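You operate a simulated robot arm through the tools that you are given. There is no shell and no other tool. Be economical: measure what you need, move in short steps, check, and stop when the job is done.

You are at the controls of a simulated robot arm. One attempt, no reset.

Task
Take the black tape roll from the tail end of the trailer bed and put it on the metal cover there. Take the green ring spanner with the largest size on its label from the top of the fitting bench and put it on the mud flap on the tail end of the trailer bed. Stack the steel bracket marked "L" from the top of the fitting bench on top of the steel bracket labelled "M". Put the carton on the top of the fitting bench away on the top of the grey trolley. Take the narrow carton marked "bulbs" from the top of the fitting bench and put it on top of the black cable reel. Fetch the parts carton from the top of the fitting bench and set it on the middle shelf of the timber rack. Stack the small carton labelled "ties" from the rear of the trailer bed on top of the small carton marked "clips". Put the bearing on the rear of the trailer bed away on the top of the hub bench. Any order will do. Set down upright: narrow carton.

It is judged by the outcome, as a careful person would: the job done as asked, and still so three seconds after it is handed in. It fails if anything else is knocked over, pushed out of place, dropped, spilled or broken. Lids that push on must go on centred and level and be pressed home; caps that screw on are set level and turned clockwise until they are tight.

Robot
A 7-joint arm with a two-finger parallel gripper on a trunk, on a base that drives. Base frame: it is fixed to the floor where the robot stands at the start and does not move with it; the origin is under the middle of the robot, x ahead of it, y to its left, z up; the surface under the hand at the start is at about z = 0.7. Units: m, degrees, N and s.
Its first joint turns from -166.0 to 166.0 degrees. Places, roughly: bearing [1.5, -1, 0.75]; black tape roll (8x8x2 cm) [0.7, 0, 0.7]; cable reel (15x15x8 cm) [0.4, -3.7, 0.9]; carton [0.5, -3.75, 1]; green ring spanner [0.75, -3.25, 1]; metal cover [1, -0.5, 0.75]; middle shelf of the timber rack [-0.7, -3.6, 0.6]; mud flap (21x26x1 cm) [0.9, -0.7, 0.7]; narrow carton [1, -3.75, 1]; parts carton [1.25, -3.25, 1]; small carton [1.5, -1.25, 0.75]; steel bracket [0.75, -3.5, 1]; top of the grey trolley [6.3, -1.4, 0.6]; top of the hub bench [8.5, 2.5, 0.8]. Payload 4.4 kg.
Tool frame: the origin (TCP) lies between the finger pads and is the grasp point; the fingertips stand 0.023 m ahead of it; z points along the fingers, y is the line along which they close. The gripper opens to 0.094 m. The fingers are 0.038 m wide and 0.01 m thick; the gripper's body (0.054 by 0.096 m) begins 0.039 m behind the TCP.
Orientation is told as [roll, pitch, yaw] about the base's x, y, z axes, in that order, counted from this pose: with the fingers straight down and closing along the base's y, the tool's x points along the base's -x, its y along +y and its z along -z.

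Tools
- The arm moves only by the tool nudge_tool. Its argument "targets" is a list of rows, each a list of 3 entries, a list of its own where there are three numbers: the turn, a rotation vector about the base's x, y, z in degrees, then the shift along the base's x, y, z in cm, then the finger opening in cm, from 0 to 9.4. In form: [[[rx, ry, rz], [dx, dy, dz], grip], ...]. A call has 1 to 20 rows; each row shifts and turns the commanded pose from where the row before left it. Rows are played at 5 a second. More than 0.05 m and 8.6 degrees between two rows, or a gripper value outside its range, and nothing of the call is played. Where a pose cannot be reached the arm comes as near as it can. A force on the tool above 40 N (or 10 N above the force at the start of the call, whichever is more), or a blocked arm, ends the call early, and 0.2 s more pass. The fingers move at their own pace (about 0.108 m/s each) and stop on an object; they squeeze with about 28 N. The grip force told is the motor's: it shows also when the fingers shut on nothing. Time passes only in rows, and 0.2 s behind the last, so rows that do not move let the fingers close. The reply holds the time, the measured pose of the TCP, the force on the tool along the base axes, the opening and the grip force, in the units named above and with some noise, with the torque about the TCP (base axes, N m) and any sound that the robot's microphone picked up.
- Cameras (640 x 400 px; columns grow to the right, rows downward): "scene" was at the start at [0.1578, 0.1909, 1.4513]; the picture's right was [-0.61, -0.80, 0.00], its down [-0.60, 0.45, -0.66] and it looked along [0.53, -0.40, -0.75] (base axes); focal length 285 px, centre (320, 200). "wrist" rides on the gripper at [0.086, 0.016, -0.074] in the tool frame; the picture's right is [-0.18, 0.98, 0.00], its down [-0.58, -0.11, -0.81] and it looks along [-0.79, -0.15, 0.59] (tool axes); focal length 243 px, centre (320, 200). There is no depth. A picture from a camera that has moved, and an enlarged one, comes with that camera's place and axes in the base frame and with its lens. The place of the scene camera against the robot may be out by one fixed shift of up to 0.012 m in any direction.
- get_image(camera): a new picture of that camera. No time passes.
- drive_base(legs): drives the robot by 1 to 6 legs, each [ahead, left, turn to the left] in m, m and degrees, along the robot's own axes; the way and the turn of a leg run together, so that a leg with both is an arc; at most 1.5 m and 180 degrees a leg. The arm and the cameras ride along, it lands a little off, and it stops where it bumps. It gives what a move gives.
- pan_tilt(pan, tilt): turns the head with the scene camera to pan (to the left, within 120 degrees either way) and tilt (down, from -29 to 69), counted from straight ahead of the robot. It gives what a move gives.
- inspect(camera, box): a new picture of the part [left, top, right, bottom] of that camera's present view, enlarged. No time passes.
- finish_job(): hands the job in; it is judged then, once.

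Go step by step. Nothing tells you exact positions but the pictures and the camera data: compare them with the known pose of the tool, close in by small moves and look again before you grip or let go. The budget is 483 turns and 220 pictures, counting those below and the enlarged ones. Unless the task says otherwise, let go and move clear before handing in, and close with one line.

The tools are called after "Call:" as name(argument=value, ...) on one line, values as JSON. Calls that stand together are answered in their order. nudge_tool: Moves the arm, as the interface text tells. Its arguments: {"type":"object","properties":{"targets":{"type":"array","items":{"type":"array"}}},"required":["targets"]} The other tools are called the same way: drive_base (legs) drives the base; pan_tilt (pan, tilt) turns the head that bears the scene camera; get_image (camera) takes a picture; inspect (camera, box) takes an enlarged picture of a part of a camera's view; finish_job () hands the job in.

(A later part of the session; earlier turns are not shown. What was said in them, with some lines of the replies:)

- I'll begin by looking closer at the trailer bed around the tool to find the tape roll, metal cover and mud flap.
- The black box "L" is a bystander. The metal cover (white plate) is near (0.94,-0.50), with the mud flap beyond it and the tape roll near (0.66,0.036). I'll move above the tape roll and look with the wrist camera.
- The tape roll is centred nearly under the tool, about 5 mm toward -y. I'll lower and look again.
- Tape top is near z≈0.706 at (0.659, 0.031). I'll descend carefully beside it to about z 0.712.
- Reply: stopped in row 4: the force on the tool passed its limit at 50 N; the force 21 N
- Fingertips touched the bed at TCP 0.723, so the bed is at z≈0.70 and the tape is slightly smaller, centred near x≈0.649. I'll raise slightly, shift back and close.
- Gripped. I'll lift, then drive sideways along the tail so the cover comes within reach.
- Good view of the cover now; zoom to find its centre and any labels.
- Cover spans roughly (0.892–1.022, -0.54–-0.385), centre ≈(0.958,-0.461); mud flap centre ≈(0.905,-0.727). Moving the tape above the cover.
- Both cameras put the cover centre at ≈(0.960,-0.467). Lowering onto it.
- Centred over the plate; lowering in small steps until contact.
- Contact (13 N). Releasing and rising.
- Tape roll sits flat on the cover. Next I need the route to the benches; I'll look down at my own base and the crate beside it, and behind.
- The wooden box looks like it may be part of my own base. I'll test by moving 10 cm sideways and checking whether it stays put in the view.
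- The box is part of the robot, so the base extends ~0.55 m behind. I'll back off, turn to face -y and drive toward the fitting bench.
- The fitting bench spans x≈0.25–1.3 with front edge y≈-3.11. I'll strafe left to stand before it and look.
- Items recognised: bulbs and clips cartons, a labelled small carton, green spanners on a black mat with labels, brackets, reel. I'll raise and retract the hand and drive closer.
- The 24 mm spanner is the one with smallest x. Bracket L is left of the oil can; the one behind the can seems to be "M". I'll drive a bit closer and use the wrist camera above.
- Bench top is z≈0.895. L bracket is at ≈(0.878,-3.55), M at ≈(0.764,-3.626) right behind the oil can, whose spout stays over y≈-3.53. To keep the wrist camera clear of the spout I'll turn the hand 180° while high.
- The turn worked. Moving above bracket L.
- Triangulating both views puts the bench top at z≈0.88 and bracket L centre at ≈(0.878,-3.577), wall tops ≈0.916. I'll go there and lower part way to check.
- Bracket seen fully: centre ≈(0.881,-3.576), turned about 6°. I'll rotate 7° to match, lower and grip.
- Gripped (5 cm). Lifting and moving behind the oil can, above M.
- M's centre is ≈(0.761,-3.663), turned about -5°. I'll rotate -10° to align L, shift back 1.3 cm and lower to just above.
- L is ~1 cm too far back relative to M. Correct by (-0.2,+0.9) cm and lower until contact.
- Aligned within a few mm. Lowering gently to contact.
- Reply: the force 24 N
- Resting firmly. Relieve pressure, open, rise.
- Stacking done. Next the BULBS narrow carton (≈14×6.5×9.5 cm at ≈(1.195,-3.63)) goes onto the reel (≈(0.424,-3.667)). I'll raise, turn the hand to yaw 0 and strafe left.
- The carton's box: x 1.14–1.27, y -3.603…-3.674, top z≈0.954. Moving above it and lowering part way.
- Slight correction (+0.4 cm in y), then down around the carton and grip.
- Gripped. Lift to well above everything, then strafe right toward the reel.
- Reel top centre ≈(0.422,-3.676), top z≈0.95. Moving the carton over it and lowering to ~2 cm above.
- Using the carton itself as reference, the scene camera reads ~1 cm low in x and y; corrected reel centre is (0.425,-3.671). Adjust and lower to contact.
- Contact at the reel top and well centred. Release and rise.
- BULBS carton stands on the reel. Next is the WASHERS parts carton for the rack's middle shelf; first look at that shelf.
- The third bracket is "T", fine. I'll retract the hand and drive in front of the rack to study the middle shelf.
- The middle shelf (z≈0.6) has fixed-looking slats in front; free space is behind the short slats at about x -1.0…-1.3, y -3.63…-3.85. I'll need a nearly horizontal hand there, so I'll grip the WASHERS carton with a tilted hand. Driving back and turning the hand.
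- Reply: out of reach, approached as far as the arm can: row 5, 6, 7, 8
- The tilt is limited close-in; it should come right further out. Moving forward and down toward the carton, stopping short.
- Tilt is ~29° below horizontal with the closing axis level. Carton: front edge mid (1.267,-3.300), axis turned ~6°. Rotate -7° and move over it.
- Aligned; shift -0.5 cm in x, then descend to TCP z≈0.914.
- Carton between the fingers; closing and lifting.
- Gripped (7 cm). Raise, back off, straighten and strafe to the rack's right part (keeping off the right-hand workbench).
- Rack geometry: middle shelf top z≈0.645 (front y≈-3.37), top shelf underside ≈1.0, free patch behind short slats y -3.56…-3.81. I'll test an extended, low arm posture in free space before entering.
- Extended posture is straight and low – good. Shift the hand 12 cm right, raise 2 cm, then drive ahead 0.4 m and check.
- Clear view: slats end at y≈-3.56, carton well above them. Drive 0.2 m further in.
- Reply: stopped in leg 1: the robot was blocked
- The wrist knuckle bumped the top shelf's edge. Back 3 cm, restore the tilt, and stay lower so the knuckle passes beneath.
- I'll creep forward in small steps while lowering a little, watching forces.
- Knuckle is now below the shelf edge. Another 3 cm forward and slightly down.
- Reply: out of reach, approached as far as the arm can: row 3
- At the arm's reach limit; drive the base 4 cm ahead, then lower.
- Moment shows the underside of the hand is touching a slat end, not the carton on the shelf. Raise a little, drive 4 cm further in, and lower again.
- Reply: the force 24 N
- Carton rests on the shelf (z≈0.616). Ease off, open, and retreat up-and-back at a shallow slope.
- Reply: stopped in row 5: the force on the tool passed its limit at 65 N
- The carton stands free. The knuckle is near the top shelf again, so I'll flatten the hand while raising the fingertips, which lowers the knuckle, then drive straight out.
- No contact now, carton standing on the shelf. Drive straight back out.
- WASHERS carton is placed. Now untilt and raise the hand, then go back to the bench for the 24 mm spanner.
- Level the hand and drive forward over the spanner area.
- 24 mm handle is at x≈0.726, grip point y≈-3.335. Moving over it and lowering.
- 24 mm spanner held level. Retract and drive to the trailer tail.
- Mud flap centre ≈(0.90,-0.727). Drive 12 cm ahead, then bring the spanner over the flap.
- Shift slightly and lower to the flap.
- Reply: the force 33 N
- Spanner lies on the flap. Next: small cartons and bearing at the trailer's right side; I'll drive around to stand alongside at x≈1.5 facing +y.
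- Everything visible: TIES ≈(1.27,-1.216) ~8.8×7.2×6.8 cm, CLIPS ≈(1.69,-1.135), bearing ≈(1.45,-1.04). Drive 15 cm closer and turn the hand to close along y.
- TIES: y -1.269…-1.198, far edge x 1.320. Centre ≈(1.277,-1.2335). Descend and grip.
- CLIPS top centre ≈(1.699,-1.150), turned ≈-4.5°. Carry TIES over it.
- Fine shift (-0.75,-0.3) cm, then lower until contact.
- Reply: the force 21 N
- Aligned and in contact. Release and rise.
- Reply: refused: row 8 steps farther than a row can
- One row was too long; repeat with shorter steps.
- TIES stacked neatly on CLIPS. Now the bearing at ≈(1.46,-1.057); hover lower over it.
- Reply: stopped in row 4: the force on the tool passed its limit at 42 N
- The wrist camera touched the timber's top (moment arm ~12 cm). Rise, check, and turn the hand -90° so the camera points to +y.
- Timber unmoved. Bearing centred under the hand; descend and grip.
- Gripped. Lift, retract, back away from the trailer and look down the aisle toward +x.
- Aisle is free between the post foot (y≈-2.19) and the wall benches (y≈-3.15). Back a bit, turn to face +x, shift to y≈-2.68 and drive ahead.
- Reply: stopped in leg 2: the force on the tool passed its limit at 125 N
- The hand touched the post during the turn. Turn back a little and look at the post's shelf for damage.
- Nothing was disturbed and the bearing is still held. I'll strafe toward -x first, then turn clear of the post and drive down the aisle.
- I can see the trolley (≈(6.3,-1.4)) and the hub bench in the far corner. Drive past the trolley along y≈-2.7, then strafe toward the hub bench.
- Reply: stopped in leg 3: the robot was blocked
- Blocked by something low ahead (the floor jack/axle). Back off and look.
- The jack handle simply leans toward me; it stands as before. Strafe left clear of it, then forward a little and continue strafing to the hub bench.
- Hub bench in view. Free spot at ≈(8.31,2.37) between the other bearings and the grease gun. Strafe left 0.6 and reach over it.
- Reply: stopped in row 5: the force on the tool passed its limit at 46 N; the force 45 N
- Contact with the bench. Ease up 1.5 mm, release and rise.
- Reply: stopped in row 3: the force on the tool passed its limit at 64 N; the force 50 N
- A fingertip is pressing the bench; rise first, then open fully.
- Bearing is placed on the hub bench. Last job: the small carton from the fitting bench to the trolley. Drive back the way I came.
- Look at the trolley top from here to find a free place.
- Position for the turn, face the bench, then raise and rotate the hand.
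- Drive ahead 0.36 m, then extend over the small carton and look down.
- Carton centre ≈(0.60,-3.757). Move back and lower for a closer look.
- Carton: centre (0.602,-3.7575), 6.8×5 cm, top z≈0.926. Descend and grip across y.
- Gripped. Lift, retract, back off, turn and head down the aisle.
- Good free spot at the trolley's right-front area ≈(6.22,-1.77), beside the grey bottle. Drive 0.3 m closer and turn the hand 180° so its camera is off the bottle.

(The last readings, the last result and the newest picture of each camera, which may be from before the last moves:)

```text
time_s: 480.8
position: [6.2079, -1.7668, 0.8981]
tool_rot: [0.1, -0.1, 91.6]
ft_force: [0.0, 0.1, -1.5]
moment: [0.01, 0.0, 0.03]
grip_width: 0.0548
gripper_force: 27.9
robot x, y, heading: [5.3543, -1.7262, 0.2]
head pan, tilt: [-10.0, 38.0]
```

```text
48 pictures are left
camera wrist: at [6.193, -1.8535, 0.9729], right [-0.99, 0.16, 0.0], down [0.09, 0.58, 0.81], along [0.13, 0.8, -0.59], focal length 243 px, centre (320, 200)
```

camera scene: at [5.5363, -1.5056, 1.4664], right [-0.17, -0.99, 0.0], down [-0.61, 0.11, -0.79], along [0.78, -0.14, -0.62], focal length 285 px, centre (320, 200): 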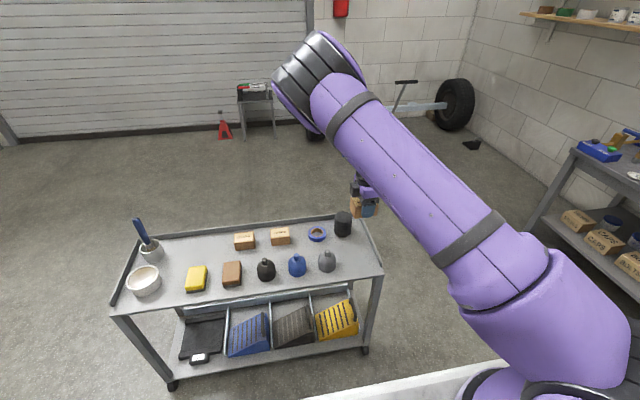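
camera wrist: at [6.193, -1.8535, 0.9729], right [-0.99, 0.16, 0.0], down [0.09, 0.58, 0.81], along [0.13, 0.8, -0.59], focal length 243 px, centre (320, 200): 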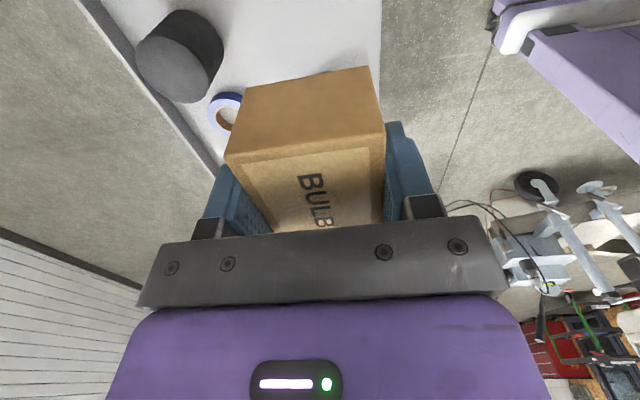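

Projected landing spot is clear of bottle, bellows and lips. Shift +1 cm in x and lower.

Call:
nudge_tool(targets=[[[0, 0, -1.6], [0.8, -0.3, -4], 3.5], [[0, 0, 0], [0, 0, -4.5], 3.5], [[0, 0, 0], [0, 0, -4.5], 3.5], [[0, 0, 0], [0, 0, -4], 3.5], [[0, 0, 0], [0, 0, 0], 3.5]])

Call:
inspect(camera="scene", box=[270, 180, 430, 300])

Call:
get_image(camera="wrist")

```text
time_s: 482.0
position: [6.2155, -1.77, 0.7245]
tool_rot: [0.1, -0.1, 90.0]
ft_force: [-0.1, 0.4, -0.5]
moment: [0.0, 0.04, 0.01]
grip_width: 0.0548
gripper_force: 27.4
robot x, y, heading: [5.3543, -1.7285, 0.2]
head pan, tilt: [-10.0, 38.0]
```

```text
3.33 times, centred on (350, 240) of scene
camera zoom: at [5.5363, -1.5055, 1.4664], right [-0.17, -0.99, 0.0], down [-0.61, 0.11, -0.79], along [0.78, -0.14, -0.62], focal length 951 px, centre (220, 67)
```

zoom: 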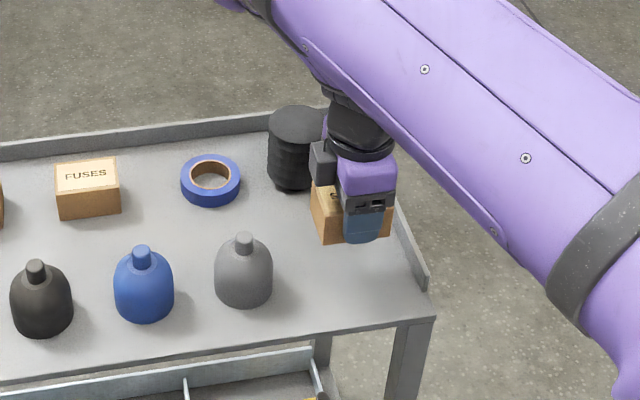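

```text
46 pictures are left
camera wrist: at [6.1986, -1.8561, 0.8003], right [-0.98, 0.18, 0.0], down [0.11, 0.58, 0.81], along [0.15, 0.79, -0.59], focal length 243 px, centre (320, 200)
```

wrist: 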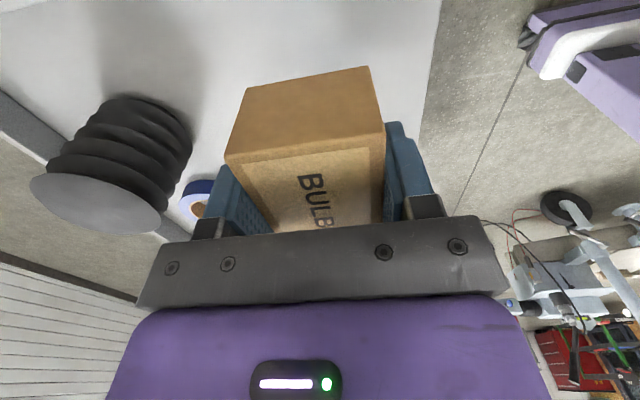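

Clearances fine (bellows edge x≈6.30). Lower to contact.

Call:
nudge_tool(targets=[[[0, 0, 0], [0, 0, -2.5], 3.5], [[0, 0, 0], [0, 0, -1.5], 3.5], [[0, 0, 0], [0, 0, -0.5], 3.5], [[0, 0, 0], [0, 0, -0.5], 3.5], [[0, 0, 0], [0, 0, 0], 3.5]])

Call:
inspect(camera="scene", box=[270, 180, 430, 300])

```text
time_s: 483.2
position: [6.2154, -1.7693, 0.6758]
tool_rot: [0.2, 0.0, 90.0]
ft_force: [0.5, -0.1, -0.6]
moment: [-0.01, 0.04, 0.0]
grip_width: 0.0547
gripper_force: 28.1
robot x, y, heading: [5.3554, -1.7287, 0.3]
head pan, tilt: [-10.0, 38.0]
```

```text
3.33 times, centred on (350, 240) of scene
camera zoom: at [5.5364, -1.5055, 1.4664], right [-0.17, -0.99, 0.0], down [-0.61, 0.11, -0.79], along [0.78, -0.14, -0.62], focal length 951 px, centre (220, 67)
```

zoom: 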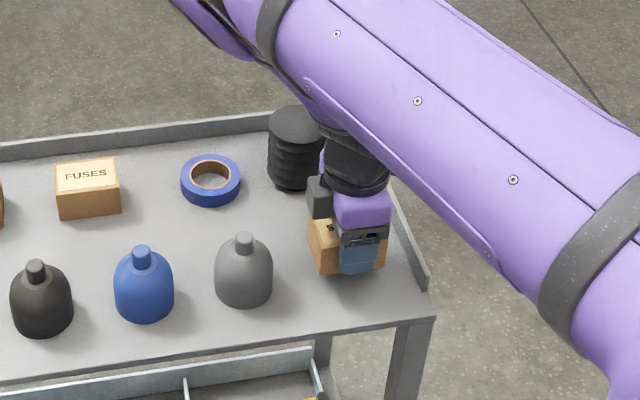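

Call:
nudge_tool(targets=[[[0, 0, 0], [0, 0, -0.5], 3.5], [[0, 0, 0], [0, 0, -0.5], 3.5], [[0, 0, 0], [0, 0, -0.4], 3.5], [[0, 0, 0], [0, 0, -0.3], 3.5], [[0, 0, 0], [0, 0, 0], 3.5]])

```text
time_s: 484.4
position: [6.2154, -1.7704, 0.6581]
tool_rot: [0.1, 0.0, 89.9]
ft_force: [1.4, 0.9, -1.3]
moment: [0.01, 0.01, 0.03]
grip_width: 0.0546
gripper_force: 28.2
robot x, y, heading: [5.3538, -1.7297, 0.4]
head pan, tilt: [-10.0, 38.0]
```

Call:
nudge_tool(targets=[[[0, 0, 0], [0, 0, -0.3], 3.5], [[0, 0, 0], [0, 0, -0.3], 3.5], [[0, 0, 0], [0, 0, -0.3], 3.5], [[0, 0, 0], [0, 0, -0.3], 3.5], [[0, 0, 0], [0, 0, 0], 3.5]])

Call:
inspect(camera="scene", box=[300, 200, 400, 290])

```text
time_s: 485.6
position: [6.2163, -1.7705, 0.6486]
tool_rot: [0.0, 0.0, 90.1]
ft_force: [-3.6, 0.2, 23.9]
moment: [0.02, 0.08, 0.01]
grip_width: 0.0546
gripper_force: 27.7
robot x, y, heading: [5.3573, -1.7296, 0.0]
head pan, tilt: [-10.0, 38.0]
```

```text
4.44 times, centred on (350, 245) of scene
camera zoom: at [5.5352, -1.5055, 1.4665], right [-0.17, -0.99, 0.0], down [-0.61, 0.11, -0.79], along [0.78, -0.14, -0.62], focal length 1268 px, centre (187, 0)
```

zoom: 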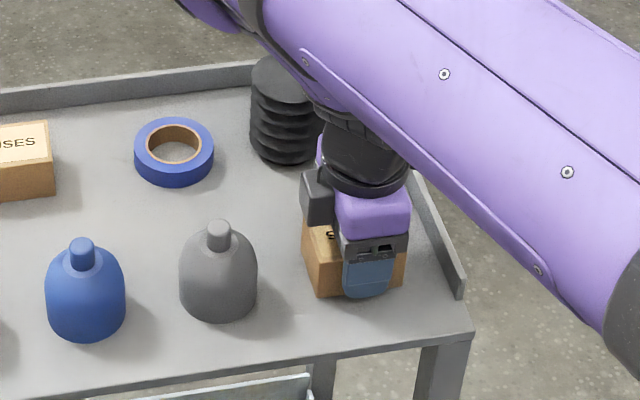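

Contact, carton level on the trolley. Ease up, open and rise.

Call:
nudge_tool(targets=[[[0, 0, 0], [0, 0, 0.25], 3.5], [[0, 0, 0], [0, 0, 0], 5.8], [[0, 0, 0], [0, 0, 0], 7.2], [[0, 0, 0], [0, 0, 0], 7.2], [[0, 0, 0], [0, 0, 2], 7.2], [[0, 0, 0], [0, 0, 3], 7.2], [[0, 0, 0], [0, 0, 4], 7.2], [[0, 0, 0], [0, 0, 4], 7.2], [[0, 0, 0], [0, 0, 4], 7.2], [[0, 0, 0], [-3, 0, 3], 7.2], [[0, 0, 0], [-4.5, 0, 0], 7.2], [[0, 0, 0], [-4.5, 0, 0], 7.2]])

Call:
drive_base(legs=[[-0.3, 0, 0]])

Call:
get_image(camera="scene")

```text
time_s: 488.2
position: [6.0985, -1.7696, 0.8495]
tool_rot: [0.1, 0.0, 90.0]
ft_force: [0.9, -0.2, -0.7]
moment: [0.0, 0.0, 0.01]
grip_width: 0.0722
gripper_force: 0.1
robot x, y, heading: [5.3596, -1.73, 0.0]
head pan, tilt: [-10.0, 38.0]
```

```text
time_s: 490.2
position: [5.7962, -1.7728, 0.8499]
tool_rot: [0.1, 0.0, 89.7]
ft_force: [0.2, 0.7, -0.4]
moment: [0.0, 0.04, 0.02]
grip_width: 0.0721
gripper_force: 0.0
robot x, y, heading: [5.056, -1.7298, -0.2]
head pan, tilt: [-10.0, 38.0]
```

```text
43 pictures are left
camera scene: at [5.2364, -1.5062, 1.4664], right [-0.18, -0.98, 0.0], down [-0.61, 0.11, -0.79], along [0.78, -0.14, -0.62], focal length 285 px, centre (320, 200)
```

scene: 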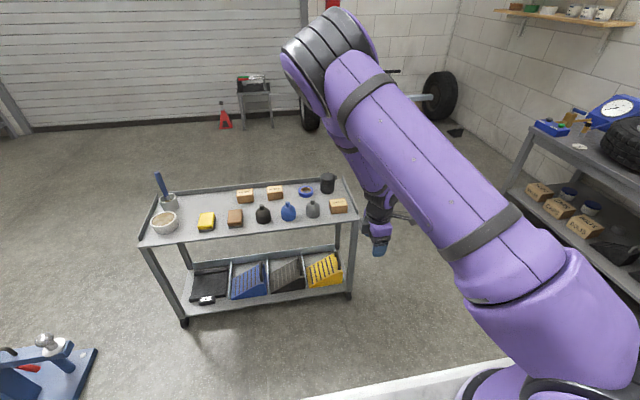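

Call:
finish_job()

```text
The job is handed in.
```

All eight moves are done and the job is handed in; on the way I twice bumped fixed things (the lift post and the floor-jack handle) and touched the timber, the rack's top shelf and a slat; I saw nothing knocked over, but I had no before-and-after view of the jack to confirm it hadn't shifted.
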